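You operate a simulated robot arm through the tools that you are given. There is no shell and no other tool. Be economical: measure what you need, move in short steps, check, and stop when the job is done.

Carry out the task below with a simulated robot arm. There is one attempt and no reset: what you move stays moved.

JOB
Fetch the tin marked "corks" from the right end of the pine bench and set it on the right sink counter. Take the blue card and leave it on the white disc. Shut the spill kit door. Fetch the purple bottle that says "pine" from the bench in front of the left stand and stand it on the top of the bottling table. Put the teal beaker in the inside of the sink. Put the brown jar marked "No. 57" from the top of the bottling table on the front edge of the bottling table and the brown jar labelled "No. 95" on the top of the drying cabinet. Open the filters drawer. The order is free. Set down upright: purple bottle, teal beaker, brown jar.

It is judged by the outcome, as a careful person would: the job done as asked, and still so three seconds after it is handed in. It fails if anything else is knocked over, pushed out of place, dropped, spilled or broken.

ROBOT AND FRAMES
A 6-joint arm with a two-finger gripper on a trunk, on a base that drives. Base frame: it is fixed to the floor where the robot stands at the start and does not move with it; the origin is under the middle of the robot, x ahead of it, y to its left, z up; the surface under the hand at the start is at about z = 76. Readings come in cm, rad, newtons and seconds.
With the tool pointing down near the work surface it reaches from about 30 to 74 cm from the robot's upright axis, wherever it stands. Its first joint turns from -2.897 to 2.897 rad. Places, roughly: blue card [50, 25, 75]; brown jar [-150, 225, 75]; filters drawer [-500, 340, 60]; front edge of the bottling table (180x12 cm) [-122, 266, 80]; green tin, orange tin [50, 0, 75]; inside of the sink [-190, -110, 70]; purple bottle [50, 225, 75]; right sink counter [-240, -120, 90]; spill kit door [0, -110, 60]; teal beaker (6x6x8 cm) [-140, 250, 80]; top of the bottling table [-150, 270, 80]; top of the drying cabinet (22x20 cm) [-164, 144, 94]; white disc (9x9x1 cm) [-180, 150, 50]. Payload 1.57 kg.
The TCP is the grasp point between the finger pads, 2.1 cm short of the fingertips. In the tool frame z runs along the fingers and y along their closing line. Largest opening 7 cm; the body of the gripper starts 5 cm behind the TCP.
Orientation is that of the tool frame in the base frame, as a unit quaternion [w, x, y, z]. With the fingers straight down and closing along the base's y, the tool's x points along the base's -x, its y along +y and its z along -z.

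CONTROLS
- The arm moves only by the tool arm_command. Its argument "steps" is a list of rows, each an object (a shift or turn left out is 0, a gripper value left out holds the last) with "delta_pos": the shift along the tool's x, y, z in units of 25 mm (1.0 is 25 mm), a list of three; "turn": the turn, a rotation vector about the tool's x, y, z in units of 4 degrees (1.0 is 4 degrees), a list of three. In form: [{"delta_pos": [dx, dy, dz], "turn": [rx, ry, rz]}, ...]. A call has 1 to 12 rows; each row shifts and turns the commanded pose from where the row before left it, along the tool's axes as they then stand. "grip" is the finger opening in cm, from 0 to 7, set as the call begins (left out, the last holds). A call with a number of a shift or a turn outside -1 to 1 is refused whole. Each row takes 0.2 s and may step no farther than 5 cm and 0.15 rad from the row before; otherwise, or with a gripper value out of range, the whole call is refused. A pose out of reach is approached as far as the arm can. The call stops where the force on the tool passes 40 N (or 10 N more than at its start, if that is more) or the arm is blocked; 0.2 s more then pass. Each finger halts on what it meets, pressing with about 22 N; the grip force reading is that of the motor and also rises with nothing between the fingers. The clock runs only during rows and for 0.2 s after the last one: add rows that do not move to give the fingers time. The reply holds the time, the measured pose of the TCP, the force on the tool along the base axes, the opening and the grip force, in the units named above and with some noise, with the torque about the TCP (base axes, N m) and any sound that the robot's microphone picked up, and new pictures: "pictures" is both (left out), scene, wrist or none.
- Cameras (640 x 400 px; columns grow to the right, rows downward): "scene" is now at [0.43, 10.15, 148.41]; the picture's right is [-0.63, -0.78, 0.00], its down [-0.55, 0.45, -0.70] and it looks along [0.54, -0.44, -0.71] (base axes); focal length 261 px, centre (320, 200). "wrist" rides on the gripper at [7.9, 0.4, -8.1] in the tool frame; the picture's right is [-0.05, 1.00, 0.00], its down [-0.67, -0.04, -0.74] and it looks along [-0.74, -0.04, 0.67] (tool axes); focal length 256 px, centre (320, 200).
- base_move(legs): drives the robot by 1 to 6 legs, each [ahead, left, turn to the left] in cm, cm and rad, along the robot's own axes; the way and the turn of a leg run together, so that a leg with both is an arc; at most 150 cm and 3.142 rad a leg. The arm and the cameras ride along, it lands a little off, and it stops where it bumps. It gives what a move gives, and a new picture of the scene camera.
- aim_head(pan, tilt): turns the head with the scene camera to pan (to the left, within 2.705 rad either way) and tilt (down, from -0.506 to 1.204), counted from straight ahead of the robot. It gives what a move gives, and a new picture of the scene camera.
- pixel_to_xyz(camera, pixels): for up to 12 pixels [column, row] of the newest picture of that camera ("zoom" is the newest enlarged one), the place [x, y, z] in the base frame of the surface seen there, good to about 0.3 cm. The clock stands still meanwhile.
- enlarge(camera, box): a new picture of the part [left, top, right, bottom] of that camera's present view, enlarged. The clock stands still meanwhile.
- close_job(): hands the job in; it is judged then, once.

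Work in short steps. Measure before you move; look again where a grasp or a placing could have gone wrong, and mend it. You have 138 turns and 260 pictures in all, those below and enlarged ones among them. Open the gripper and draw the arm clear of the work before you hand the job in, unless the task says otherwise; then end with one line.

The tools are called after "Call:" by a JSON object that holds its "method" and its "body". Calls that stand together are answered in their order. arm_command: Moves the arm, as the interface text tells. Its arguments: {"type":"object","properties":{"steps":{"type":"array","items":{"type":"object","properties":{"delta_pos":{"type":"array","items":{"type":"number"}},"turn":{"type":"array","items":{"type":"number"}}}}},"grip":{"type":"number"},"pictures":{"type":"string","enum":["both","scene","wrist","none"]}},"required":["steps"]} The other tools are called the same way: base_move (legs) drives the base; aim_head (pan, tilt) turns the head that bears the scene camera; pixel_to_xyz (camera, pixels) gives the place of the surface under pixels of a picture; enlarge (camera, box) takes an enlarged picture of a part of a camera's view; close_job () hands the job in.

At the start:

```text
t: 0.0
tool_pos: [39.04, -26.53, 109.45]
ee_rot: [0.0, 0.0, 1.0, 0.0]
wrist_force: [1.3, -0.1, 0.0]
wrist_torque: [0.01, 0.03, 0.0]
grip_width: 7.01
finger_force: 0.0
robot x, y, heading: [0.2, 0.3, 0.004]
head pan, tilt: [-0.682, 0.796]
```

scene: 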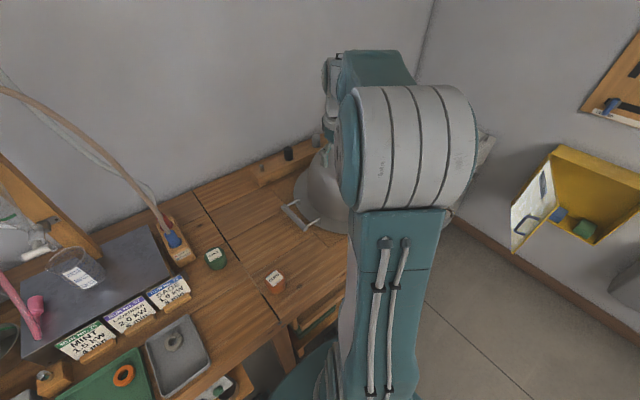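
wrist: 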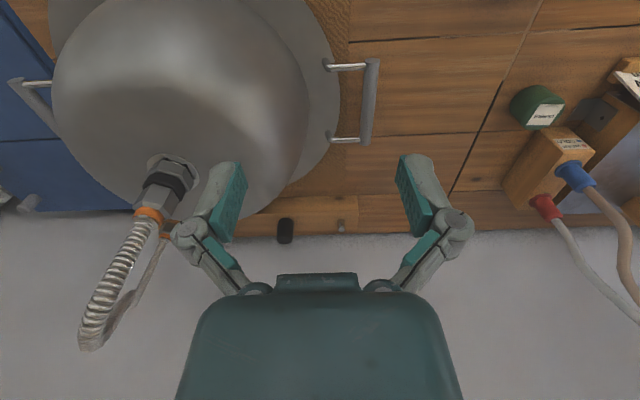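

The scene shows a green tin (215,258) and an orange tin (275,280) on the bench. I enlarge to read the labels and look toward the bench ahead.

Call:
{"method": "enlarge", "body": {"camera": "scene", "box": [180, 220, 320, 310]}}

Call:
{"method": "pixel_to_xyz", "body": {"camera": "scene", "pixels": [[215, 252], [275, 275], [218, 262], [276, 285], [560, 240], [520, 220], [30, 260]]}}

Call:
{"method": "aim_head", "body": {"pan": 0.2, "tilt": 0.8}}

```text
4.44 times, centred on (250, 265) of scene
```

zoom: 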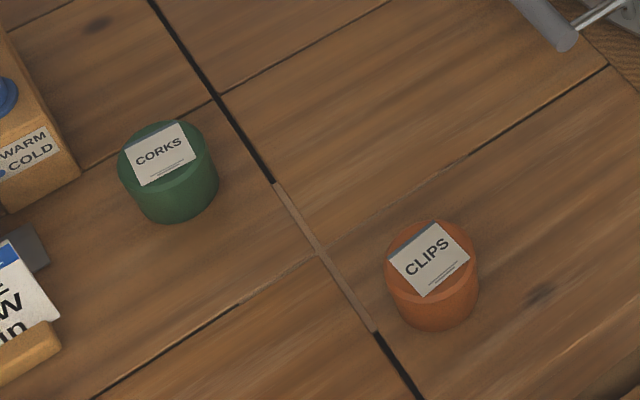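

```text
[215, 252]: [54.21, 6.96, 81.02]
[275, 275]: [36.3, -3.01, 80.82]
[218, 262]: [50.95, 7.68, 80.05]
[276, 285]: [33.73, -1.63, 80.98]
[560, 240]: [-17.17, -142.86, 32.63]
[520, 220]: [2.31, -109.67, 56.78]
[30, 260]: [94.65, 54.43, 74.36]
```

```text
t: 1.2
tool_pos: [39.07, -26.68, 109.46]
ee_rot: [0.0, -0.001, 1.0, 0.0]
wrist_force: [0.1, 0.4, -0.1]
wrist_torque: [-0.03, 0.01, 0.05]
grip_width: 6.99
finger_force: 0.1
robot x, y, heading: [0.18, 0.01, -0.001]
head pan, tilt: [0.201, 0.799]
```

scene: 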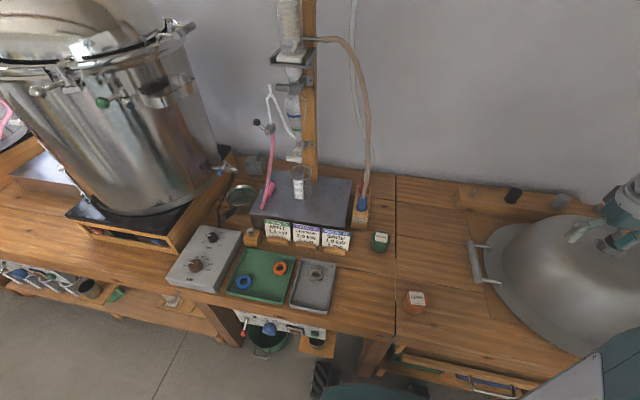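

Three cards stand in holders near (275-340,235). I enlarge to identify the blue one and measure.

Call:
{"method": "enlarge", "body": {"camera": "scene", "box": [220, 190, 420, 315]}}

Call:
{"method": "pixel_to_xyz", "body": {"camera": "zoom", "pixels": [[330, 136], [415, 165], [330, 190], [415, 180], [372, 120], [372, 180], [512, 150], [515, 185], [620, 335], [365, 195]]}}

```text
3.20 times, centred on (320, 252) of scene
```

zoom: 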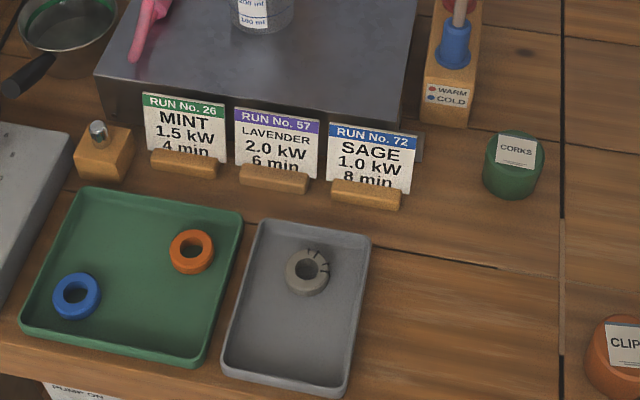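

```text
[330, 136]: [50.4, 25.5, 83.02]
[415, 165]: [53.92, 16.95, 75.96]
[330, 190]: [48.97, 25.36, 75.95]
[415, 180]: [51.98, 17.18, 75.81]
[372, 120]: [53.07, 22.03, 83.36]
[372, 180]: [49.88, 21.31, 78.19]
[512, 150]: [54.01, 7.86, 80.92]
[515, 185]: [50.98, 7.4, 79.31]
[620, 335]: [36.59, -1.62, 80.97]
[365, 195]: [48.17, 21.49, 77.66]
```

The blue card is SAGE at about (51,21), top z 83.5. The corks tin is at about (53,7.5), top z 81, roughly 6 cm wide. I move over the tin first.

Call:
{"method": "arm_command", "body": {"steps": [{"delta_pos": [-0.4, 1, 0]}, {"delta_pos": [-0.4, 1, 0]}, {"delta_pos": [-0.4, 1, 0]}, {"delta_pos": [-0.4, 1, 0]}, {"delta_pos": [-0.4, 1, 0]}, {"delta_pos": [-0.4, 1, 0]}, {"delta_pos": [-0.4, 1, 0]}, {"delta_pos": [-0.4, 1, 0]}, {"delta_pos": [-0.4, 1, 0]}, {"delta_pos": [-0.4, 1, 0]}, {"delta_pos": [-0.4, 1, 0.8]}, {"delta_pos": [-0.4, 1, 0.8]}], "grip": 7, "pictures": "wrist"}}

Call:
{"method": "pixel_to_xyz", "body": {"camera": "zoom", "pixels": [[488, 152], [541, 152], [514, 133], [512, 166], [497, 140], [535, 165]]}}

```text
t: 3.8
tool_pos: [51.1, 3.58, 105.52]
ee_rot: [0.001, 0.0, 1.0, 0.0]
wrist_force: [-0.6, 0.2, 0.9]
wrist_torque: [-0.01, 0.01, 0.03]
grip_width: 7.01
finger_force: 0.1
robot x, y, heading: [0.15, -0.52, 0.001]
head pan, tilt: [0.201, 0.799]
```

wrist: 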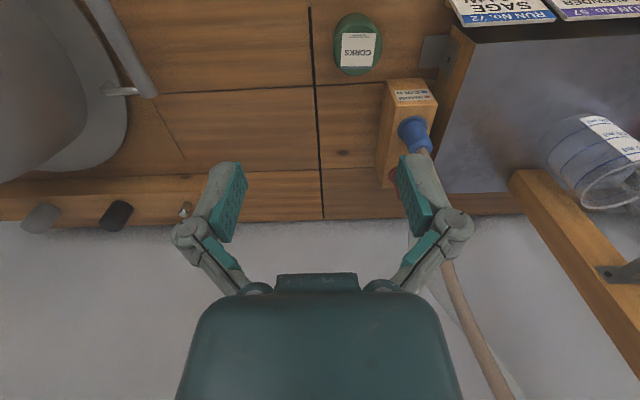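

```text
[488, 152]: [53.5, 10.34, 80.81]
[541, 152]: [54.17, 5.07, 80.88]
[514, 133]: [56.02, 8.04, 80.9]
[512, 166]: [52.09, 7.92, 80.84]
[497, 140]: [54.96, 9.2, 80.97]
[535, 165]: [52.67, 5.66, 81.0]
```

I measure the WARM/COLD block near the tin for clearance before descending.

Call:
{"method": "pixel_to_xyz", "body": {"camera": "wrist", "pixels": [[412, 95], [390, 88], [434, 98], [357, 20], [357, 70], [336, 42], [381, 42], [405, 125], [440, 52]]}}

```text
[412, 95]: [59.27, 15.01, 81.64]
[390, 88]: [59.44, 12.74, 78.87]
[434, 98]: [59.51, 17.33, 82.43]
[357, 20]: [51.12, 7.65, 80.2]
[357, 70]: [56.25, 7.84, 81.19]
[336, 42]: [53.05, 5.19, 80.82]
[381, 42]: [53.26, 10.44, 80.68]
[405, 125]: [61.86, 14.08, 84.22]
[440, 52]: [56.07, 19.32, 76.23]
```

Center is (53.8,7.8), clearances fine. Descending over it and stopping at z≈79.3.

Call:
{"method": "arm_command", "body": {"steps": [{"delta_pos": [-0.54, 0.84, 0.5]}, {"delta_pos": [-0.54, 0.84, 0.5]}, {"delta_pos": [0, 0, 1]}, {"delta_pos": [0, 0, 1]}, {"delta_pos": [0, 0, 1]}, {"delta_pos": [0, 0, 1]}, {"delta_pos": [0, 0, 1]}, {"delta_pos": [0, 0, 1]}, {"delta_pos": [0, 0, 1]}], "pictures": "wrist"}}

```text
t: 5.8
tool_pos: [53.78, 7.61, 85.3]
ee_rot: [0.0, 0.0, 1.0, 0.0]
wrist_force: [-0.7, -0.2, 0.2]
wrist_torque: [-0.01, 0.02, 0.0]
grip_width: 6.98
finger_force: 0.0
robot x, y, heading: [-0.06, -0.02, -0.007]
head pan, tilt: [0.201, 0.799]
```

wrist: 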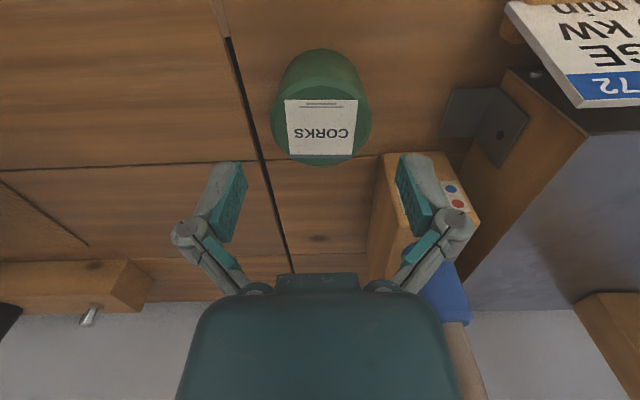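

Tin centred between the fingers (col 321). Descend 6 cm and close.

Call:
{"method": "arm_command", "body": {"steps": [{"delta_pos": [0, 0.06, 0.8]}, {"delta_pos": [0, 0, 0.8]}, {"delta_pos": [0, 0, 0.8]}], "pictures": "none"}}

Call:
{"method": "arm_command", "body": {"steps": [{}, {}, {}], "grip": 4.5, "pictures": "wrist"}}

```text
t: 6.6
tool_pos: [53.77, 7.93, 79.25]
ee_rot: [0.001, -0.001, 1.0, 0.0]
wrist_force: [-0.1, -1.0, 0.3]
wrist_torque: [0.01, -0.01, -0.02]
grip_width: 7.01
finger_force: 0.0
robot x, y, heading: [0.04, 0.09, -0.001]
head pan, tilt: [0.201, 0.799]
```

```text
t: 7.4
tool_pos: [53.66, 7.87, 79.46]
ee_rot: [0.0, 0.0, 1.0, -0.001]
wrist_force: [0.8, -0.5, 6.1]
wrist_torque: [-0.01, -0.03, 0.02]
grip_width: 5.71
finger_force: 22.1
robot x, y, heading: [0.25, 0.03, 0.0]
head pan, tilt: [0.201, 0.799]
```

wrist: 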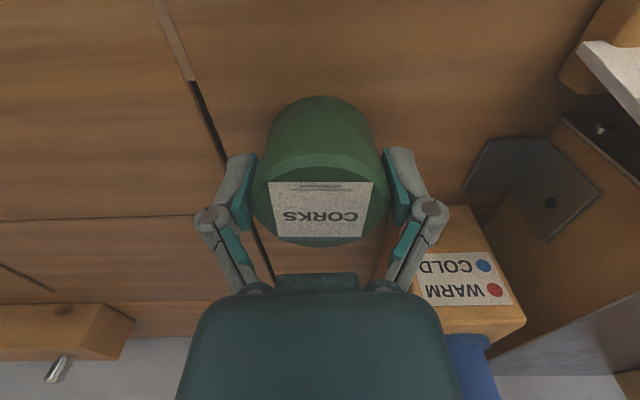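

Gripped at 5.7 cm, 22 N. Lift straight up and draw in.

Call:
{"method": "arm_command", "body": {"steps": [{"delta_pos": [0, 0, -1]}, {"delta_pos": [0, 0, -1]}, {"delta_pos": [0, 0, -1]}, {"delta_pos": [0, 0, -1]}, {"delta_pos": [0, 0, -1]}, {"delta_pos": [0, 0, -1]}, {"delta_pos": [0, 0, -1]}, {"delta_pos": [0.6, 0, -1]}, {"delta_pos": [0.8, 0, -1]}, {"delta_pos": [0.8, 0, -1]}, {"delta_pos": [0.8, 0, -1]}, {"delta_pos": [0.8, 0, -1]}], "pictures": "wrist"}}

Call:
{"method": "aim_head", "body": {"pan": -1.5, "tilt": 0.6}}

Call:
{"method": "aim_head", "body": {"pan": -2.6, "tilt": 0.5}}

Call:
{"method": "aim_head", "body": {"pan": 2.4, "tilt": 0.5}}

Call:
{"method": "aim_head", "body": {"pan": 1.4, "tilt": 0.6}}

```text
t: 10.0
tool_pos: [44.36, 7.81, 109.52]
ee_rot: [-0.001, 0.0, 1.0, -0.001]
wrist_force: [-0.1, 1.2, -0.3]
wrist_torque: [-0.01, 0.01, -0.01]
grip_width: 5.71
finger_force: 22.4
robot x, y, heading: [0.02, -0.07, -0.0]
head pan, tilt: [0.201, 0.799]
```

wrist: 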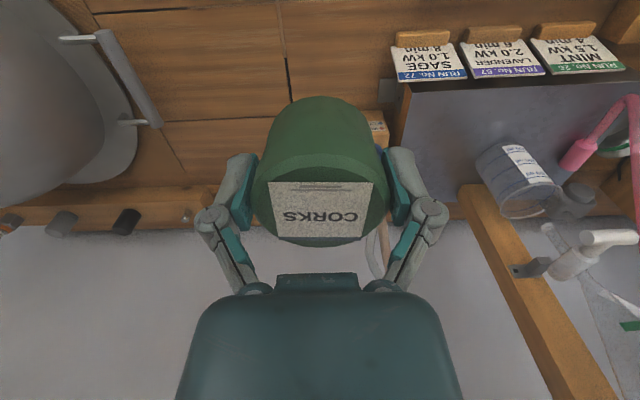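

```text
t: 11.7
tool_pos: [44.5, 7.85, 109.45]
ee_rot: [-0.002, 0.0, 1.0, -0.001]
wrist_force: [-0.6, -0.2, -0.4]
wrist_torque: [0.0, 0.01, -0.02]
grip_width: 5.73
finger_force: 22.0
robot x, y, heading: [0.3, 0.21, -0.0]
head pan, tilt: [-1.499, 0.6]
```

scene: 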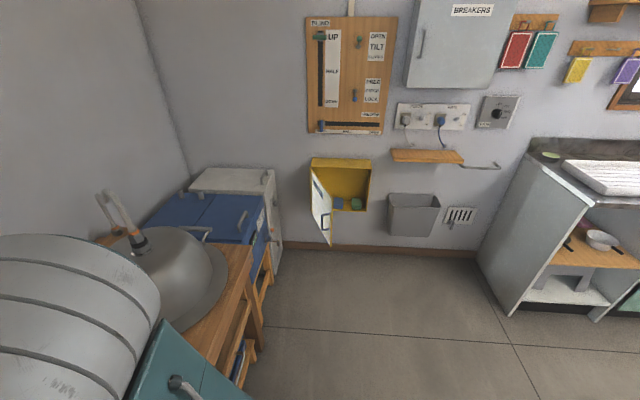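

```text
t: 13.1
tool_pos: [44.36, 7.79, 109.35]
ee_rot: [0.0, 0.0, 1.0, -0.001]
wrist_force: [0.2, 0.4, -1.6]
wrist_torque: [-0.03, 0.02, 0.02]
grip_width: 5.69
finger_force: 21.9
robot x, y, heading: [0.46, 0.42, -0.002]
head pan, tilt: [-2.601, 0.499]
```

scene: 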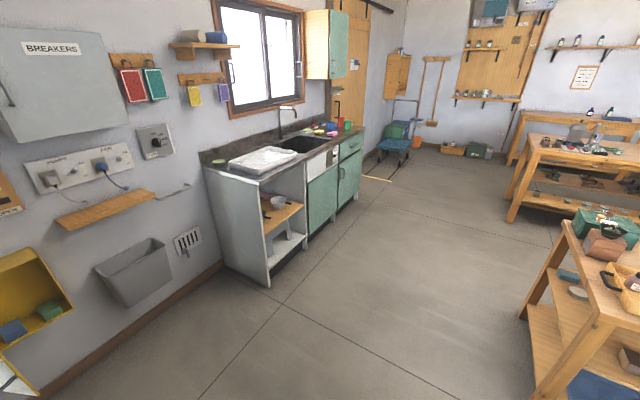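

```text
t: 17.0
tool_pos: [44.46, 7.86, 109.32]
ee_rot: [-0.002, 0.0, 1.0, -0.002]
wrist_force: [0.3, -0.2, -0.1]
wrist_torque: [0.03, -0.01, -0.03]
grip_width: 5.7
finger_force: 21.2
robot x, y, heading: [-0.0, 0.15, 0.004]
head pan, tilt: [2.4, 0.499]
```

scene: 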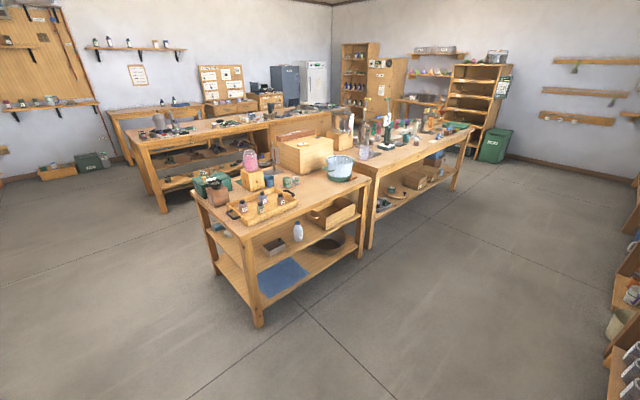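

```text
t: 18.2
tool_pos: [44.44, 7.94, 109.34]
ee_rot: [-0.001, 0.001, 1.0, -0.001]
wrist_force: [-0.2, 0.0, -1.2]
wrist_torque: [-0.01, -0.01, -0.03]
grip_width: 5.66
finger_force: 21.6
robot x, y, heading: [0.2, -0.18, 0.002]
head pan, tilt: [1.4, 0.6]
```

scene: 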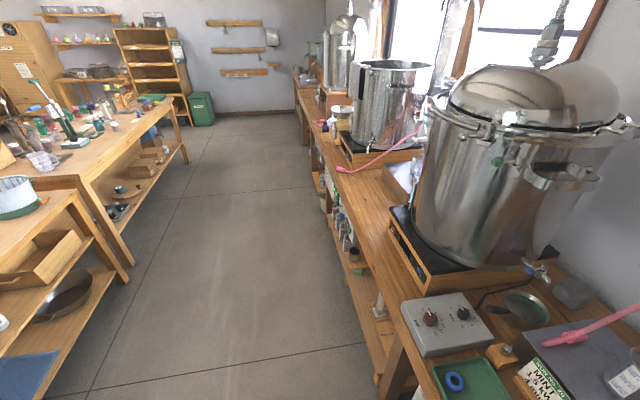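

I have the layout: sink counter along the right wall, islands to the left/behind. I back up, turn right and drive to in front of the right counter, keeping y≈-20.

Call:
{"method": "base_move", "body": {"legs": [[-50, 0, 0], [0, 0, -1.571], [20, 0, 0], [0, -120, 0]]}}

Call:
{"method": "aim_head", "body": {"pan": -0.6, "tilt": 0.6}}

```text
t: 31.9
tool_pos: [-162.39, -64.7, 109.49]
ee_rot: [-0.001, 0.707, 0.707, 0.0]
wrist_force: [-0.9, 0.0, -0.5]
wrist_torque: [-0.01, 0.03, 0.03]
grip_width: 5.7
finger_force: 22.0
robot x, y, heading: [-170.43, -20.31, -1.575]
head pan, tilt: [1.4, 0.6]
```

scene: 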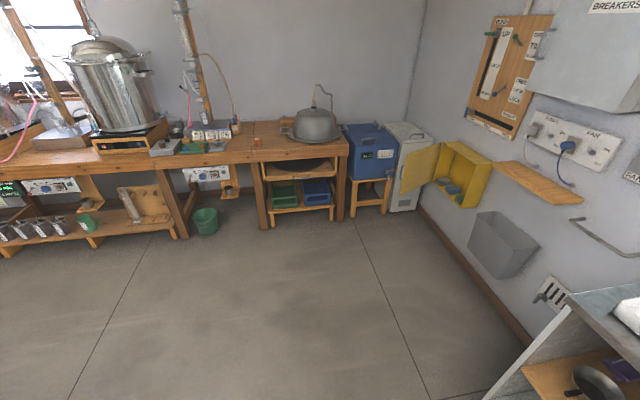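

```text
t: 33.9
tool_pos: [-162.46, -64.65, 109.37]
ee_rot: [-0.001, 0.707, 0.707, -0.001]
wrist_force: [-0.4, 0.4, -1.1]
wrist_torque: [0.01, 0.0, -0.01]
grip_width: 5.69
finger_force: 21.8
robot x, y, heading: [-170.32, -20.21, -1.57]
head pan, tilt: [-0.6, 0.6]
```

scene: 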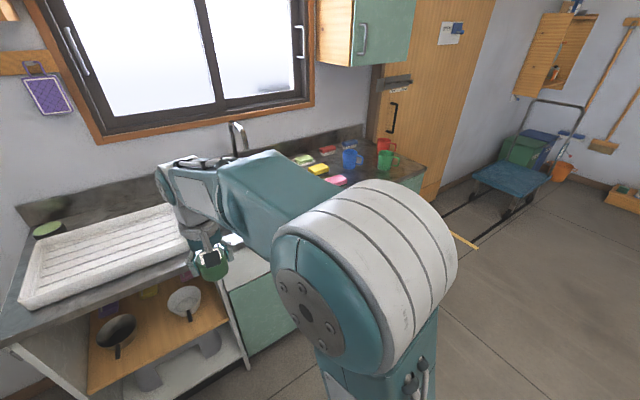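

The right counter holds mugs and sponges around (320-390,160). I strafe further right and look again.

Call:
{"method": "base_move", "body": {"legs": [[0, -65, 0]]}}

Call:
{"method": "aim_head", "body": {"pan": 0.25, "tilt": 0.75}}

```text
t: 37.5
tool_pos: [-227.19, -64.78, 109.29]
ee_rot: [0.0, 0.704, 0.71, 0.0]
wrist_force: [0.5, 0.1, -1.6]
wrist_torque: [-0.01, 0.04, -0.02]
grip_width: 5.73
finger_force: 22.0
robot x, y, heading: [-235.5, -20.66, -1.566]
head pan, tilt: [-0.6, 0.6]
```

scene: 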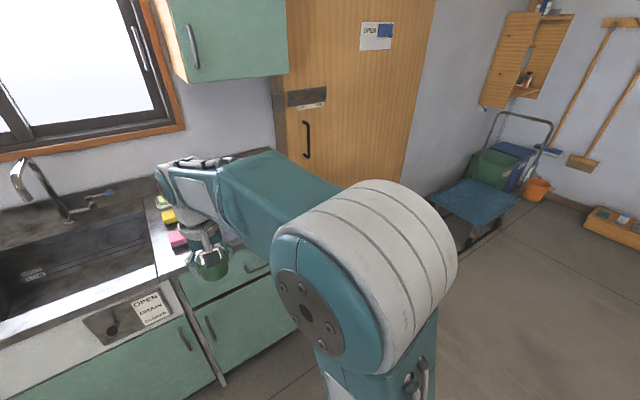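

```text
t: 38.7
tool_pos: [-227.53, -64.92, 109.42]
ee_rot: [0.0, 0.705, 0.709, 0.001]
wrist_force: [0.5, -0.3, -0.1]
wrist_torque: [-0.01, 0.02, 0.01]
grip_width: 5.71
finger_force: 21.6
robot x, y, heading: [-235.78, -20.73, -1.563]
head pan, tilt: [0.25, 0.75]
```

scene: 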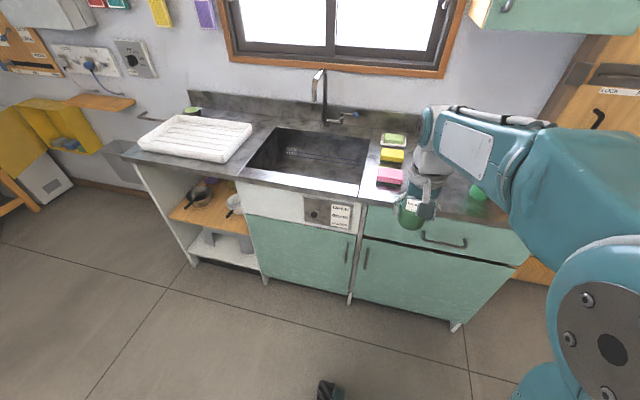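

I measure the sink, counter front edge and sponges, and take a wrist picture of the counter.

Call:
{"method": "pixel_to_xyz", "body": {"camera": "scene", "pixels": [[375, 190], [365, 202], [390, 175], [391, 155], [478, 192], [300, 160], [250, 165], [355, 195], [460, 215], [510, 230], [500, 222], [325, 75]]}}

Call:
{"method": "arm_command", "body": {"steps": [{}], "pictures": "wrist"}}

```text
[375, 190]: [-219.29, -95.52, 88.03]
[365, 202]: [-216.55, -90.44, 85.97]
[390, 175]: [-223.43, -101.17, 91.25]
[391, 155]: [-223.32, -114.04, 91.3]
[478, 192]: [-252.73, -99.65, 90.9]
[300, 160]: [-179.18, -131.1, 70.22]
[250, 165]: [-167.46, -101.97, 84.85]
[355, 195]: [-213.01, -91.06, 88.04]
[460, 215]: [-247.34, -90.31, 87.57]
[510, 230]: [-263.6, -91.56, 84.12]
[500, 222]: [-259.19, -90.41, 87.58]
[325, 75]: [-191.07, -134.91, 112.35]
```

```text
t: 39.1
tool_pos: [-227.52, -64.81, 109.44]
ee_rot: [0.0, 0.705, 0.71, 0.001]
wrist_force: [0.2, -1.3, -0.5]
wrist_torque: [-0.02, -0.02, -0.01]
grip_width: 5.74
finger_force: 22.5
robot x, y, heading: [-235.54, -20.83, -1.565]
head pan, tilt: [0.25, 0.75]
```

wrist: 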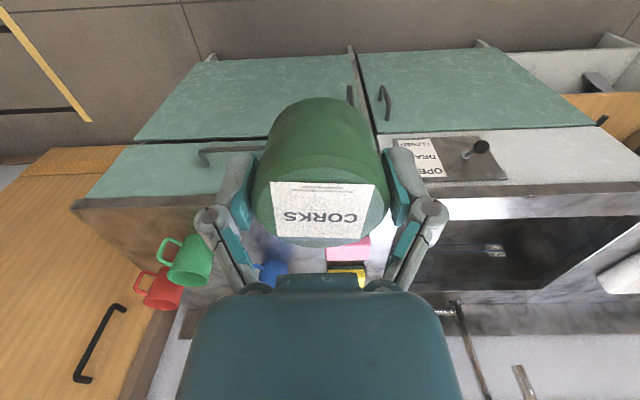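

Measure the mugs and sponge in the wrist view to find a free spot.

Call:
{"method": "pixel_to_xyz", "body": {"camera": "wrist", "pixels": [[190, 265], [210, 270], [170, 245], [268, 272], [258, 268], [272, 245], [345, 250], [331, 250], [190, 220], [235, 240], [348, 275]]}}

```text
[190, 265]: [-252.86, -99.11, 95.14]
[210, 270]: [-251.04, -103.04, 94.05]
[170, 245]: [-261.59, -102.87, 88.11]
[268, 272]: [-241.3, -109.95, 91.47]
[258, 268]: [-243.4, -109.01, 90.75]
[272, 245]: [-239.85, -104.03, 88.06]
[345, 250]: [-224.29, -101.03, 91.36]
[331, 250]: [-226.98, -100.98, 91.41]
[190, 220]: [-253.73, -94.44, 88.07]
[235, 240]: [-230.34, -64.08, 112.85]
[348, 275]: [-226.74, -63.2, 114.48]
```

A free spot is at (-238.5,-98), counter z 88. Drive a little forward and right.

Call:
{"method": "base_move", "body": {"legs": [[18, -11, 0]]}}

```text
t: 40.7
tool_pos: [-237.91, -83.03, 109.35]
ee_rot: [-0.001, 0.705, 0.71, -0.001]
wrist_force: [0.6, -0.3, -1.3]
wrist_torque: [-0.03, 0.05, -0.01]
grip_width: 5.7
finger_force: 22.1
robot x, y, heading: [-246.36, -38.49, -1.567]
head pan, tilt: [0.25, 0.75]
```

scene: 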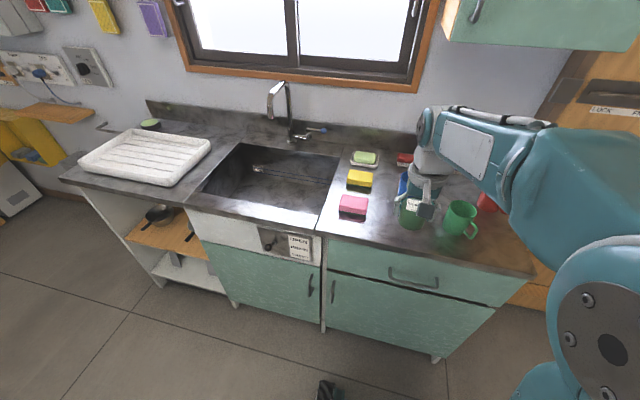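

Move forward 15 cm then down to z≈93, check before release.

Call:
{"method": "arm_command", "body": {"steps": [{"delta_pos": [-1, -0.1, 0.4]}, {"delta_pos": [-1, -0.1, 0.4]}, {"delta_pos": [-1, 0, 0.4]}, {"delta_pos": [-1, 0, 0.4]}, {"delta_pos": [-1, 0, 0.4]}, {"delta_pos": [-1, 0, 0.4]}, {"delta_pos": [0, 0, 1]}, {"delta_pos": [0, 0, 1]}, {"delta_pos": [0, 0, 1]}, {"delta_pos": [0, 0, 0.9]}], "pictures": "both"}}

```text
t: 42.9
tool_pos: [-238.55, -98.17, 93.61]
ee_rot: [0.0, 0.704, 0.71, 0.0]
wrist_force: [0.3, 0.2, -0.6]
wrist_torque: [-0.02, 0.01, 0.0]
grip_width: 5.71
finger_force: 21.9
robot x, y, heading: [-246.17, -38.89, -1.564]
head pan, tilt: [0.25, 0.75]
```

scene: 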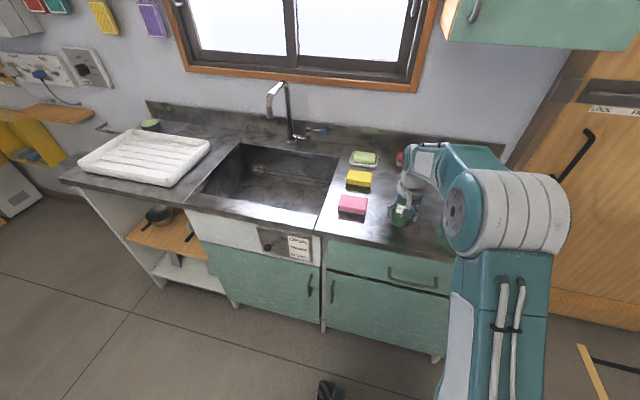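
wrist: 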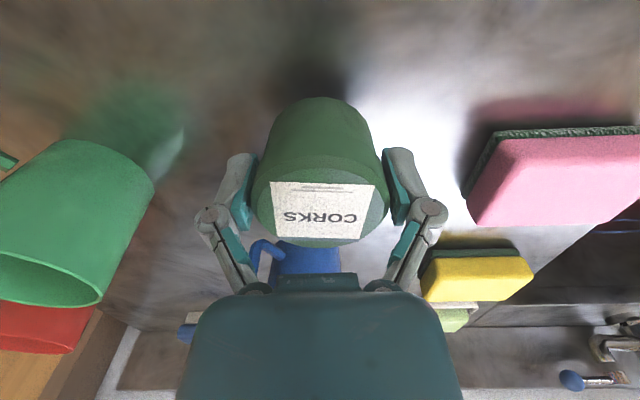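

Spot is clear. Lower in small steps until contact.

Call:
{"method": "arm_command", "body": {"steps": [{"delta_pos": [0, 0, 0.35]}, {"delta_pos": [0, 0, 0.35]}, {"delta_pos": [0, 0, 0.15]}], "pictures": "none"}}

```text
t: 43.7
tool_pos: [-238.6, -98.17, 91.47]
ee_rot: [0.0, 0.704, 0.71, 0.0]
wrist_force: [0.6, 0.4, -1.2]
wrist_torque: [-0.01, -0.02, 0.02]
grip_width: 5.67
finger_force: 22.1
robot x, y, heading: [-246.21, -38.58, -1.564]
head pan, tilt: [0.25, 0.75]
```

Call:
{"method": "arm_command", "body": {"steps": [{"delta_pos": [0, 0, 0.06]}, {"delta_pos": [0, 0, 0.06]}, {"delta_pos": [0, 0, 0.06]}], "pictures": "wrist"}}

```text
t: 44.5
tool_pos: [-238.57, -98.22, 91.27]
ee_rot: [0.0, 0.704, 0.71, 0.0]
wrist_force: [-0.6, -1.2, 12.2]
wrist_torque: [-0.05, -0.01, 0.13]
grip_width: 5.75
finger_force: 21.8
robot x, y, heading: [-246.6, -38.89, -1.561]
head pan, tilt: [0.25, 0.75]
```

wrist: 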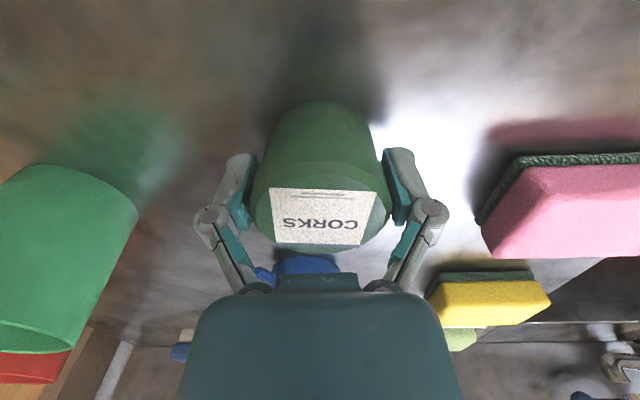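

Contact (12 N). Release, then lift and draw back.

Call:
{"method": "arm_command", "body": {"steps": [{}, {}], "grip": 7, "pictures": "none"}}

Call:
{"method": "arm_command", "body": {"steps": [{"delta_pos": [0, 0, -0.5]}, {"delta_pos": [0, 0, -1]}, {"delta_pos": [0, 0, -1]}, {"delta_pos": [0, 0, -1]}, {"delta_pos": [0, 0, -1]}, {"delta_pos": [1, 0, -1]}, {"delta_pos": [1, 0, -1]}, {"delta_pos": [1, 0, -1]}, {"delta_pos": [1, 0, 0]}, {"delta_pos": [1, 0, 0]}, {"delta_pos": [1, 0, 0]}], "pictures": "wrist"}}

```text
t: 45.1
tool_pos: [-238.67, -98.09, 91.03]
ee_rot: [0.0, 0.705, 0.71, 0.001]
wrist_force: [0.7, 0.4, 0.4]
wrist_torque: [0.03, -0.02, 0.02]
grip_width: 7.0
finger_force: 0.1
robot x, y, heading: [-245.93, -39.07, -1.568]
head pan, tilt: [0.25, 0.75]
```

```text
t: 47.5
tool_pos: [-238.55, -83.11, 110.01]
ee_rot: [0.0, 0.705, 0.709, -0.001]
wrist_force: [0.0, 0.3, -0.5]
wrist_torque: [0.0, 0.0, -0.02]
grip_width: 6.99
finger_force: 0.1
robot x, y, heading: [-246.07, -38.94, -1.566]
head pan, tilt: [0.25, 0.75]
```

wrist: 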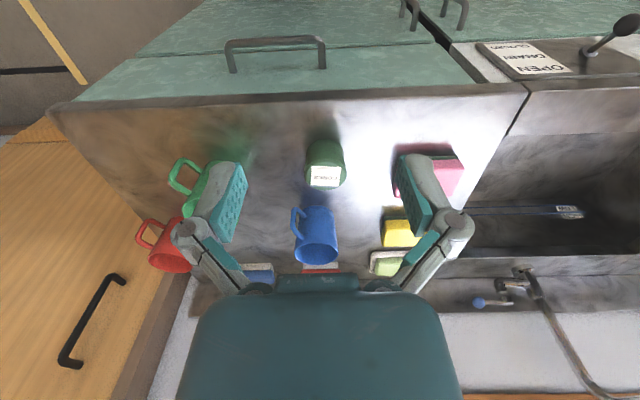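

Tin stands well. Next: spill kit door. Back off and drive to x≈-20 facing the wall, then look at it.

Call:
{"method": "base_move", "body": {"legs": [[-18, 0, 0], [0, 150, 0], [0, 75, 0]]}}

Call:
{"method": "aim_head", "body": {"pan": 0.3, "tilt": 0.75}}

```text
t: 59.7
tool_pos: [-13.82, -64.42, 109.86]
ee_rot: [0.0, 0.705, 0.709, 0.002]
wrist_force: [-0.3, -0.2, -0.5]
wrist_torque: [-0.03, 0.03, 0.02]
grip_width: 7.01
finger_force: 0.0
robot x, y, heading: [-21.07, -20.26, -1.568]
head pan, tilt: [0.25, 0.75]
```

scene: 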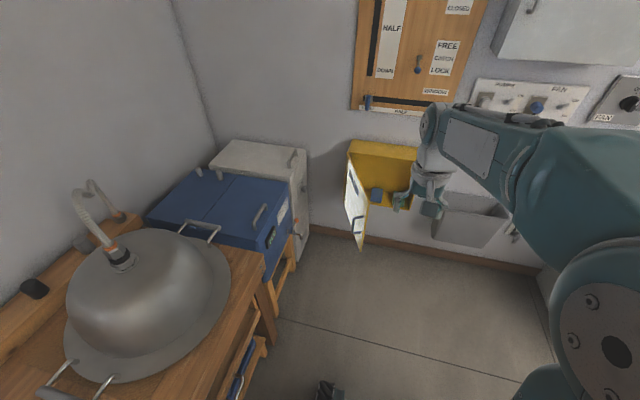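

```text
t: 60.3
tool_pos: [-13.78, -64.42, 109.89]
ee_rot: [0.0, 0.705, 0.709, 0.0]
wrist_force: [0.1, 0.3, -0.7]
wrist_torque: [0.03, -0.01, 0.0]
grip_width: 7.02
finger_force: 0.1
robot x, y, heading: [-21.33, -20.06, -1.565]
head pan, tilt: [0.3, 0.75]
```

scene: 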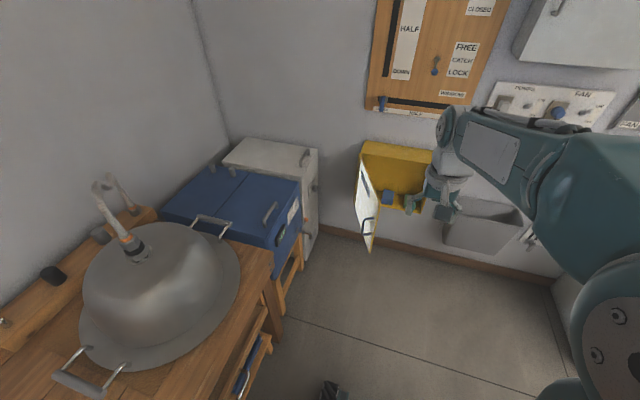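

Call:
{"method": "enlarge", "body": {"camera": "scene", "box": [330, 130, 450, 260]}}

Call:
{"method": "pixel_to_xyz", "body": {"camera": "scene", "pixels": [[362, 160], [378, 197], [371, 250], [358, 205], [370, 228], [368, 200], [372, 240], [435, 155], [365, 145], [395, 150], [400, 185]]}}

```text
3.08 times, centred on (390, 195) of scene
```

zoom: 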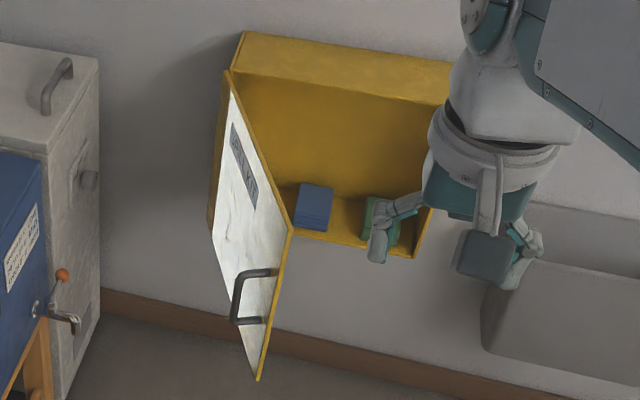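

```text
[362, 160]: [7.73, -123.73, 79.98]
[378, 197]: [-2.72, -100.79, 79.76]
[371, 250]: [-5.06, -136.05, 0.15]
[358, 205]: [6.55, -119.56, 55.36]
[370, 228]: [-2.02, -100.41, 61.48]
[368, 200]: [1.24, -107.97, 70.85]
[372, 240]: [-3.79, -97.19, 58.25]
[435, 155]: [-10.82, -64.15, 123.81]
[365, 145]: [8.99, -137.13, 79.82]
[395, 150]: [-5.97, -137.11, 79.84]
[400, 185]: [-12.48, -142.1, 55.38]
```

Door: hinge at about (8,-124), tip at (-4,-97), top z 80, handle lower on the outer face. I'll drive closer and push its outside near the top with closed fingers.

Call:
{"method": "base_move", "body": {"legs": [[28, 6, 0]]}}

Call:
{"method": "arm_command", "body": {"steps": [{"delta_pos": [0, 1, 0]}, {"delta_pos": [0, 1, 0]}, {"delta_pos": [0, 1, 0]}, {"delta_pos": [0, 1, 0]}, {"delta_pos": [0, 1, 0]}, {"delta_pos": [0, 1, 0]}], "grip": 0, "pictures": "both"}}

```text
t: 62.3
tool_pos: [-7.53, -92.2, 109.87]
ee_rot: [-0.002, 0.705, 0.709, 0.0]
wrist_force: [-0.2, 0.6, -0.1]
wrist_torque: [0.0, -0.04, 0.0]
grip_width: 6.99
finger_force: 0.1
robot x, y, heading: [-15.06, -47.72, -1.565]
head pan, tilt: [0.3, 0.75]
```

scene: 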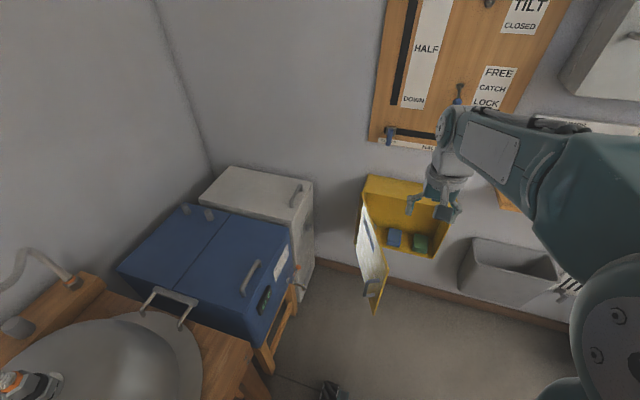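

```text
t: 63.7
tool_pos: [7.79, -92.11, 109.91]
ee_rot: [-0.001, 0.704, 0.71, 0.001]
wrist_force: [-0.4, 0.3, 0.4]
wrist_torque: [0.02, 0.06, 0.0]
grip_width: 0.0
finger_force: 22.5
robot x, y, heading: [-14.98, -48.28, -1.567]
head pan, tilt: [0.3, 0.75]
```

scene: 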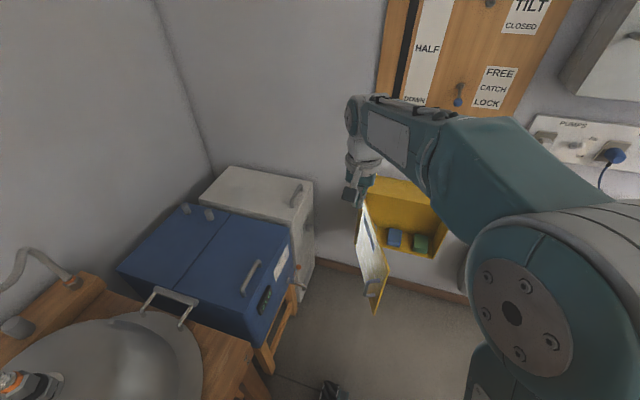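
wrist: 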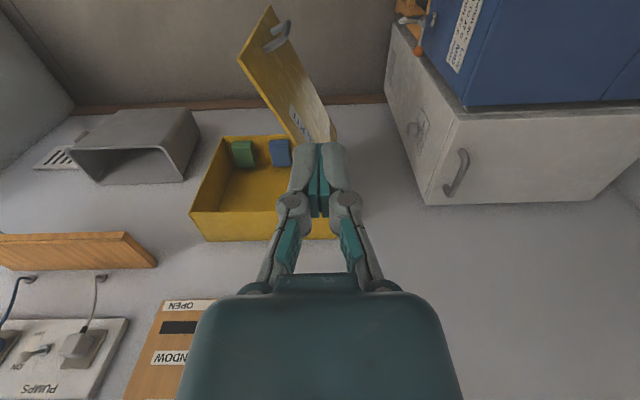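

Descend outside the door: 6 cm forward, down to z≈77.

Call:
{"method": "arm_command", "body": {"steps": [{"delta_pos": [-0.2, 0, 1]}, {"delta_pos": [-0.2, 0, 1]}, {"delta_pos": [-0.2, 0, 1]}, {"delta_pos": [-0.2, 0, 1]}, {"delta_pos": [-0.2, 0, 1]}, {"delta_pos": [-0.2, 0, 1]}, {"delta_pos": [-0.2, 0, 1]}, {"delta_pos": [-0.2, 0, 1]}, {"delta_pos": [-0.2, 0, 1]}, {"delta_pos": [-0.2, 0, 1]}, {"delta_pos": [-0.2, 0, 1]}, {"delta_pos": [0, 0, 1]}], "pictures": "none"}}

Call:
{"method": "arm_command", "body": {"steps": [{"delta_pos": [0, 0, 0.7]}, {"delta_pos": [0, 0, 0.7]}], "pictures": "both"}}

```text
t: 66.3
tool_pos: [7.55, -97.72, 79.81]
ee_rot: [-0.001, 0.705, 0.709, 0.0]
wrist_force: [-0.4, -0.6, 0.2]
wrist_torque: [0.01, -0.03, 0.01]
grip_width: 0.0
finger_force: 21.2
robot x, y, heading: [-14.83, -47.51, -1.567]
head pan, tilt: [0.3, 0.75]
```

```text
t: 66.9
tool_pos: [7.55, -97.66, 76.43]
ee_rot: [0.0, 0.705, 0.709, 0.001]
wrist_force: [-1.1, -0.4, -0.4]
wrist_torque: [-0.03, 0.01, 0.0]
grip_width: 0.01
finger_force: 22.0
robot x, y, heading: [-14.93, -47.78, -1.568]
head pan, tilt: [0.3, 0.75]
```

scene: 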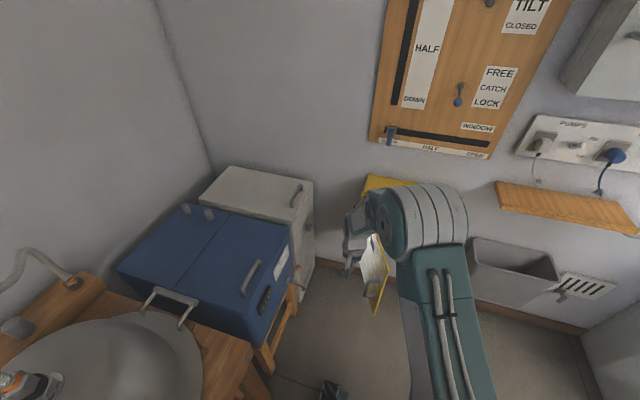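
wrist: 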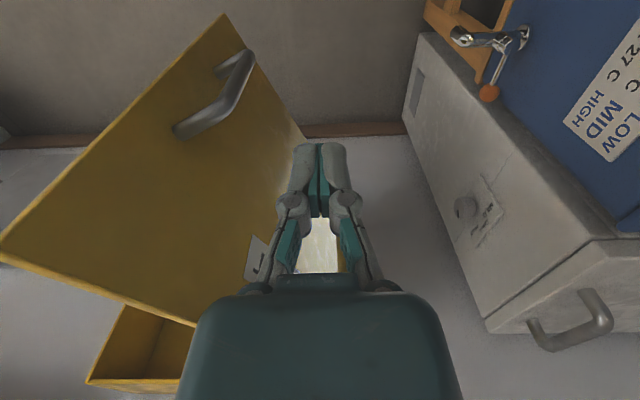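

Fingers are outside the door above the handle. Push along an arc about the hinge.

Call:
{"method": "arm_command", "body": {"steps": [{"delta_pos": [-0.78, -1, 0]}, {"delta_pos": [-0.78, -1, 0]}, {"delta_pos": [-0.78, -1, 0]}, {"delta_pos": [-0.4, -0.71, 0]}, {"delta_pos": [-0.4, -0.71, 0]}, {"delta_pos": [-0.4, -0.71, 0]}, {"delta_pos": [-0.55, -0.55, 0]}, {"delta_pos": [-0.55, -0.55, 0]}, {"delta_pos": [-0.55, -0.55, 0]}], "pictures": "both"}}

```text
t: 68.9
tool_pos: [-9.23, -110.69, 76.43]
ee_rot: [-0.001, 0.704, 0.71, 0.001]
wrist_force: [-0.1, 0.3, -0.2]
wrist_torque: [0.02, 0.0, -0.01]
grip_width: 0.0
finger_force: 22.0
robot x, y, heading: [-14.75, -47.7, -1.568]
head pan, tilt: [0.3, 0.75]
```

scene: 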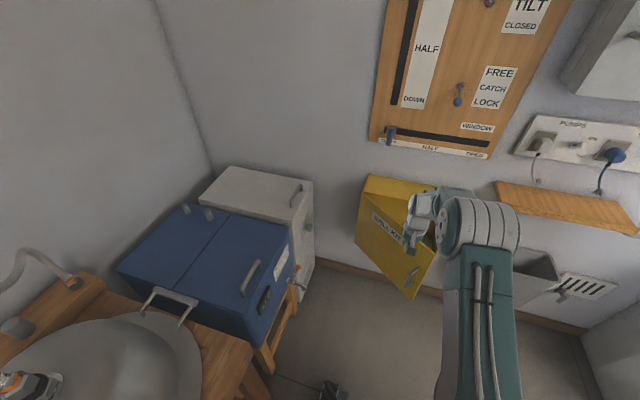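
wrist: 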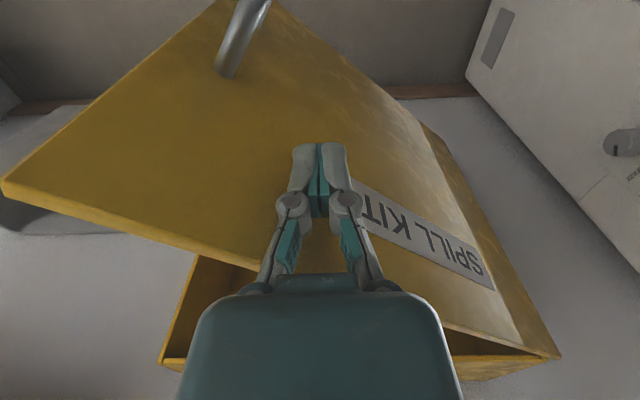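

Door swinging shut. Continue the arc to closed.

Call:
{"method": "arm_command", "body": {"steps": [{"delta_pos": [-0.65, -0.43, 0]}, {"delta_pos": [-0.65, -0.43, 0]}, {"delta_pos": [-0.65, -0.43, 0]}, {"delta_pos": [-0.7, -0.22, 0]}, {"delta_pos": [-0.7, -0.22, 0]}, {"delta_pos": [-0.5, -0.07, 0]}, {"delta_pos": [-0.5, 0, 0]}, {"delta_pos": [-0.4, 0, 0]}], "pictures": "both"}}

```text
t: 70.7
tool_pos: [-13.68, -122.03, 76.38]
ee_rot: [0.0, 0.705, 0.71, 0.0]
wrist_force: [-0.4, -0.4, -0.1]
wrist_torque: [0.01, -0.02, 0.0]
grip_width: 0.02
finger_force: 22.4
out of reach, approached as far as the arm can: row 8
robot x, y, heading: [-14.72, -48.22, -1.564]
head pan, tilt: [0.3, 0.75]
```

scene: 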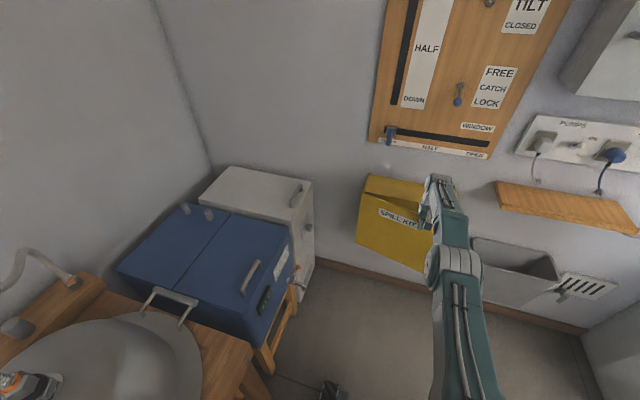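
wrist: 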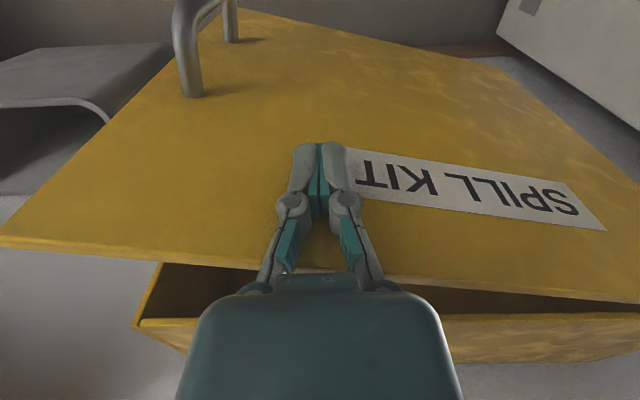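

Still a small gap and the arm is at its reach limit. Back the hand off, drive 12 cm closer, then push on.

Call:
{"method": "arm_command", "body": {"steps": [{"delta_pos": [1, 0, 0]}, {"delta_pos": [1, 0, 0]}, {"delta_pos": [1, 0, 0]}, {"delta_pos": [1, 0, 0]}, {"delta_pos": [1, 0, 0]}, {"delta_pos": [1, 0, 0]}], "pictures": "none"}}

Call:
{"method": "base_move", "body": {"legs": [[12, 0, 0]]}}

Call:
{"method": "arm_command", "body": {"steps": [{"delta_pos": [-0.6, 0, 0]}, {"delta_pos": [-0.6, 0, 0]}, {"delta_pos": [-0.3, 0, 0]}, {"delta_pos": [-0.3, 0, 0]}, {"delta_pos": [-0.3, 0, 0]}, {"delta_pos": [-0.3, 0, 0]}, {"delta_pos": [-0.3, 0, 0]}, {"delta_pos": [-0.3, 0, 0]}], "pictures": "both"}}

```text
t: 72.1
tool_pos: [-13.88, -107.05, 76.44]
ee_rot: [0.0, 0.704, 0.71, 0.001]
wrist_force: [0.5, -0.4, 0.4]
wrist_torque: [-0.01, -0.02, 0.0]
grip_width: 0.01
finger_force: 22.1
robot x, y, heading: [-14.91, -48.05, -1.566]
head pan, tilt: [0.3, 0.75]
```

```text
t: 73.4
tool_pos: [-13.78, -119.05, 76.43]
ee_rot: [-0.002, 0.704, 0.71, 0.001]
wrist_force: [0.3, 0.6, 0.9]
wrist_torque: [0.0, 0.0, 0.02]
grip_width: 0.01
finger_force: 22.0
robot x, y, heading: [-15.02, -59.85, -1.566]
head pan, tilt: [0.3, 0.75]
```

scene: 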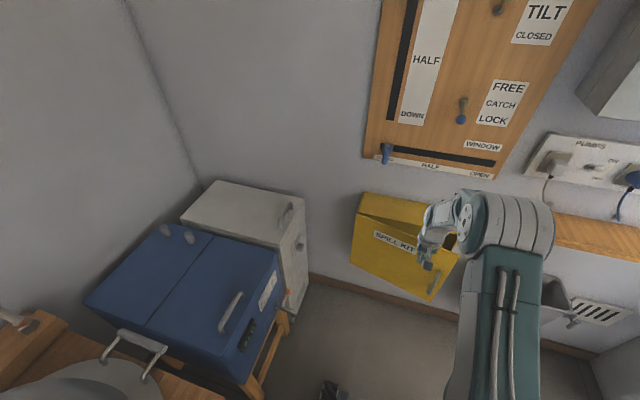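

```text
t: 75.2
tool_pos: [-13.67, -126.48, 76.51]
ee_rot: [0.0, 0.705, 0.71, 0.0]
wrist_force: [-0.3, -0.4, -0.1]
wrist_torque: [0.01, 0.01, 0.02]
grip_width: 0.0
finger_force: 22.1
robot x, y, heading: [-15.11, -60.0, -1.563]
head pan, tilt: [0.3, 0.75]
```

scene: 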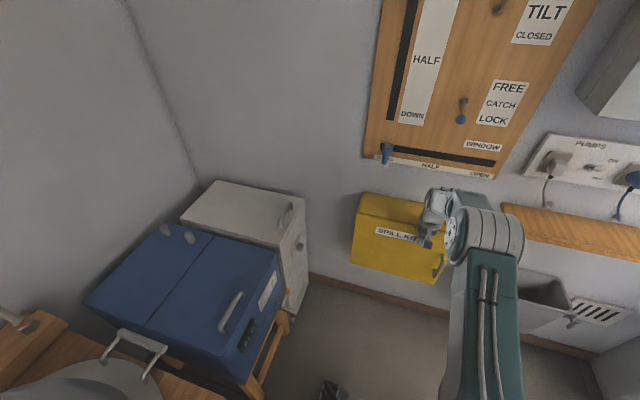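
wrist: 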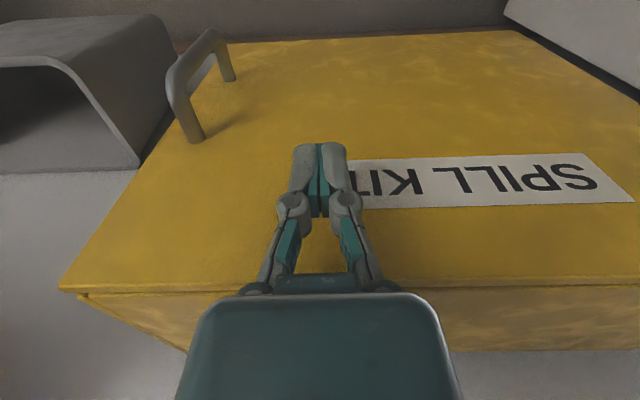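

Nearly flush; press a bit more until force shows.

Call:
{"method": "arm_command", "body": {"steps": [{"delta_pos": [-0.2, 0, 0]}, {"delta_pos": [-0.2, 0, 0]}, {"delta_pos": [-0.15, 0, 0]}, {"delta_pos": [-0.15, 0, 0]}, {"delta_pos": [-0.15, 0, 0]}], "pictures": "wrist"}}

```text
t: 76.5
tool_pos: [-13.64, -128.32, 76.23]
ee_rot: [-0.005, 0.705, 0.71, 0.004]
wrist_force: [0.3, 11.8, 3.1]
wrist_torque: [-0.47, 0.13, -0.17]
grip_width: 0.0
finger_force: 21.7
robot x, y, heading: [-14.99, -59.68, -1.567]
head pan, tilt: [0.3, 0.75]
stopped in row 5: the force on the tool passed its limit at 41 N (the readings are from after the stop); the commanded pose is now the measured one
```

wrist: 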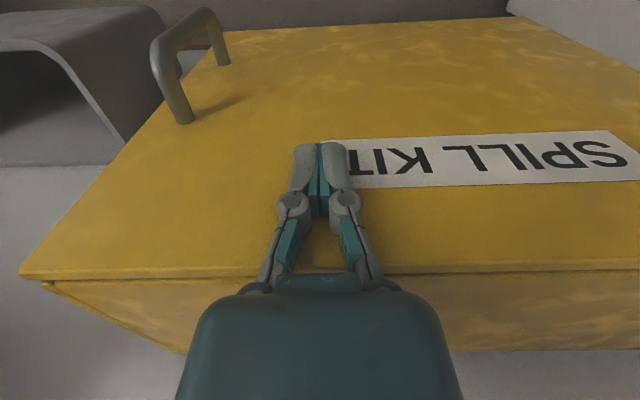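

Door is closed. Retract the hand, raise it, and check.

Call:
{"method": "arm_command", "body": {"steps": [{"delta_pos": [1, 0, 0]}, {"delta_pos": [1, 0, 0]}, {"delta_pos": [1, 0, -0.5]}, {"delta_pos": [1, 0, -1]}, {"delta_pos": [1, 0, -1]}, {"delta_pos": [1, 0, -1]}, {"delta_pos": [1, 0, -1]}, {"delta_pos": [1, 0, -1]}, {"delta_pos": [1, 0, -1]}, {"delta_pos": [0.8, 0, -1]}, {"delta_pos": [0, 0, -1]}, {"delta_pos": [0, 0, -1]}], "pictures": "scene"}}

Call:
{"method": "arm_command", "body": {"steps": [{"delta_pos": [0, 0, -1], "turn": [0, 0, 1]}, {"delta_pos": [0, 0, -1]}, {"delta_pos": [0, 0, -1]}, {"delta_pos": [0, 0, -1]}, {"delta_pos": [0, 0, -1]}], "grip": 4, "pictures": "none"}}

Call:
{"method": "base_move", "body": {"legs": [[-60, -40, 0], [0, 0, 1.567], [30, 15, 0]]}}

```text
t: 79.1
tool_pos: [-13.88, -104.05, 100.36]
ee_rot: [-0.003, 0.704, 0.71, 0.003]
wrist_force: [-0.5, 1.2, 0.0]
wrist_torque: [0.01, -0.01, -0.03]
grip_width: 0.01
finger_force: 21.8
robot x, y, heading: [-14.79, -59.59, -1.566]
head pan, tilt: [0.3, 0.75]
```

scene: 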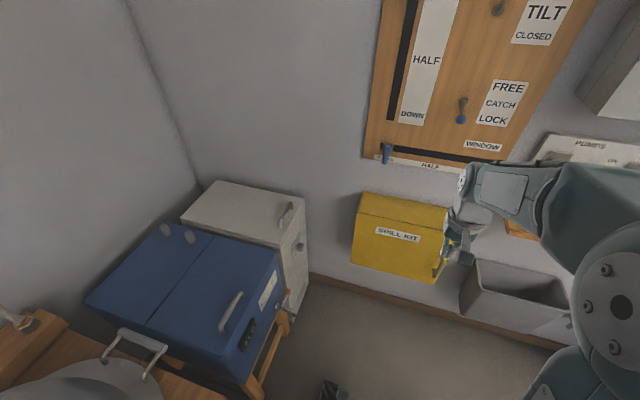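

```text
t: 80.3
tool_pos: [-13.84, -104.0, 113.05]
ee_rot: [-0.004, 0.729, 0.684, 0.002]
wrist_force: [0.0, -0.2, -0.7]
wrist_torque: [0.02, 0.0, -0.01]
grip_width: 4.02
finger_force: 0.0
robot x, y, heading: [-15.23, -60.14, -1.567]
head pan, tilt: [0.3, 0.75]
```

```text
t: 89.9
tool_pos: [18.93, 15.7, 113.02]
ee_rot: [-0.004, 0.028, 1.0, 0.0]
wrist_force: [0.8, -0.5, -0.3]
wrist_torque: [0.05, 0.0, 0.01]
grip_width: 4.01
finger_force: 0.0
robot x, y, heading: [-25.34, 14.22, 0.01]
head pan, tilt: [0.3, 0.75]
```

scene: 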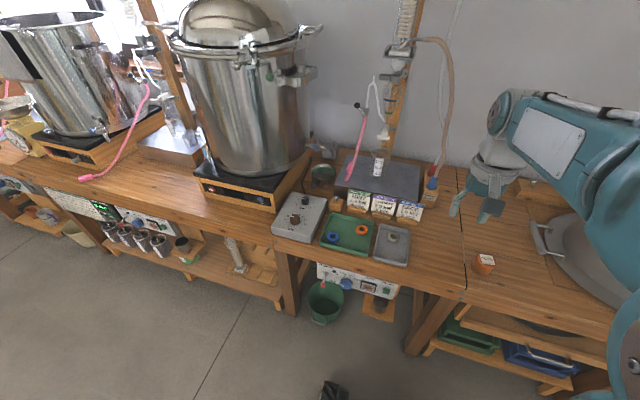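

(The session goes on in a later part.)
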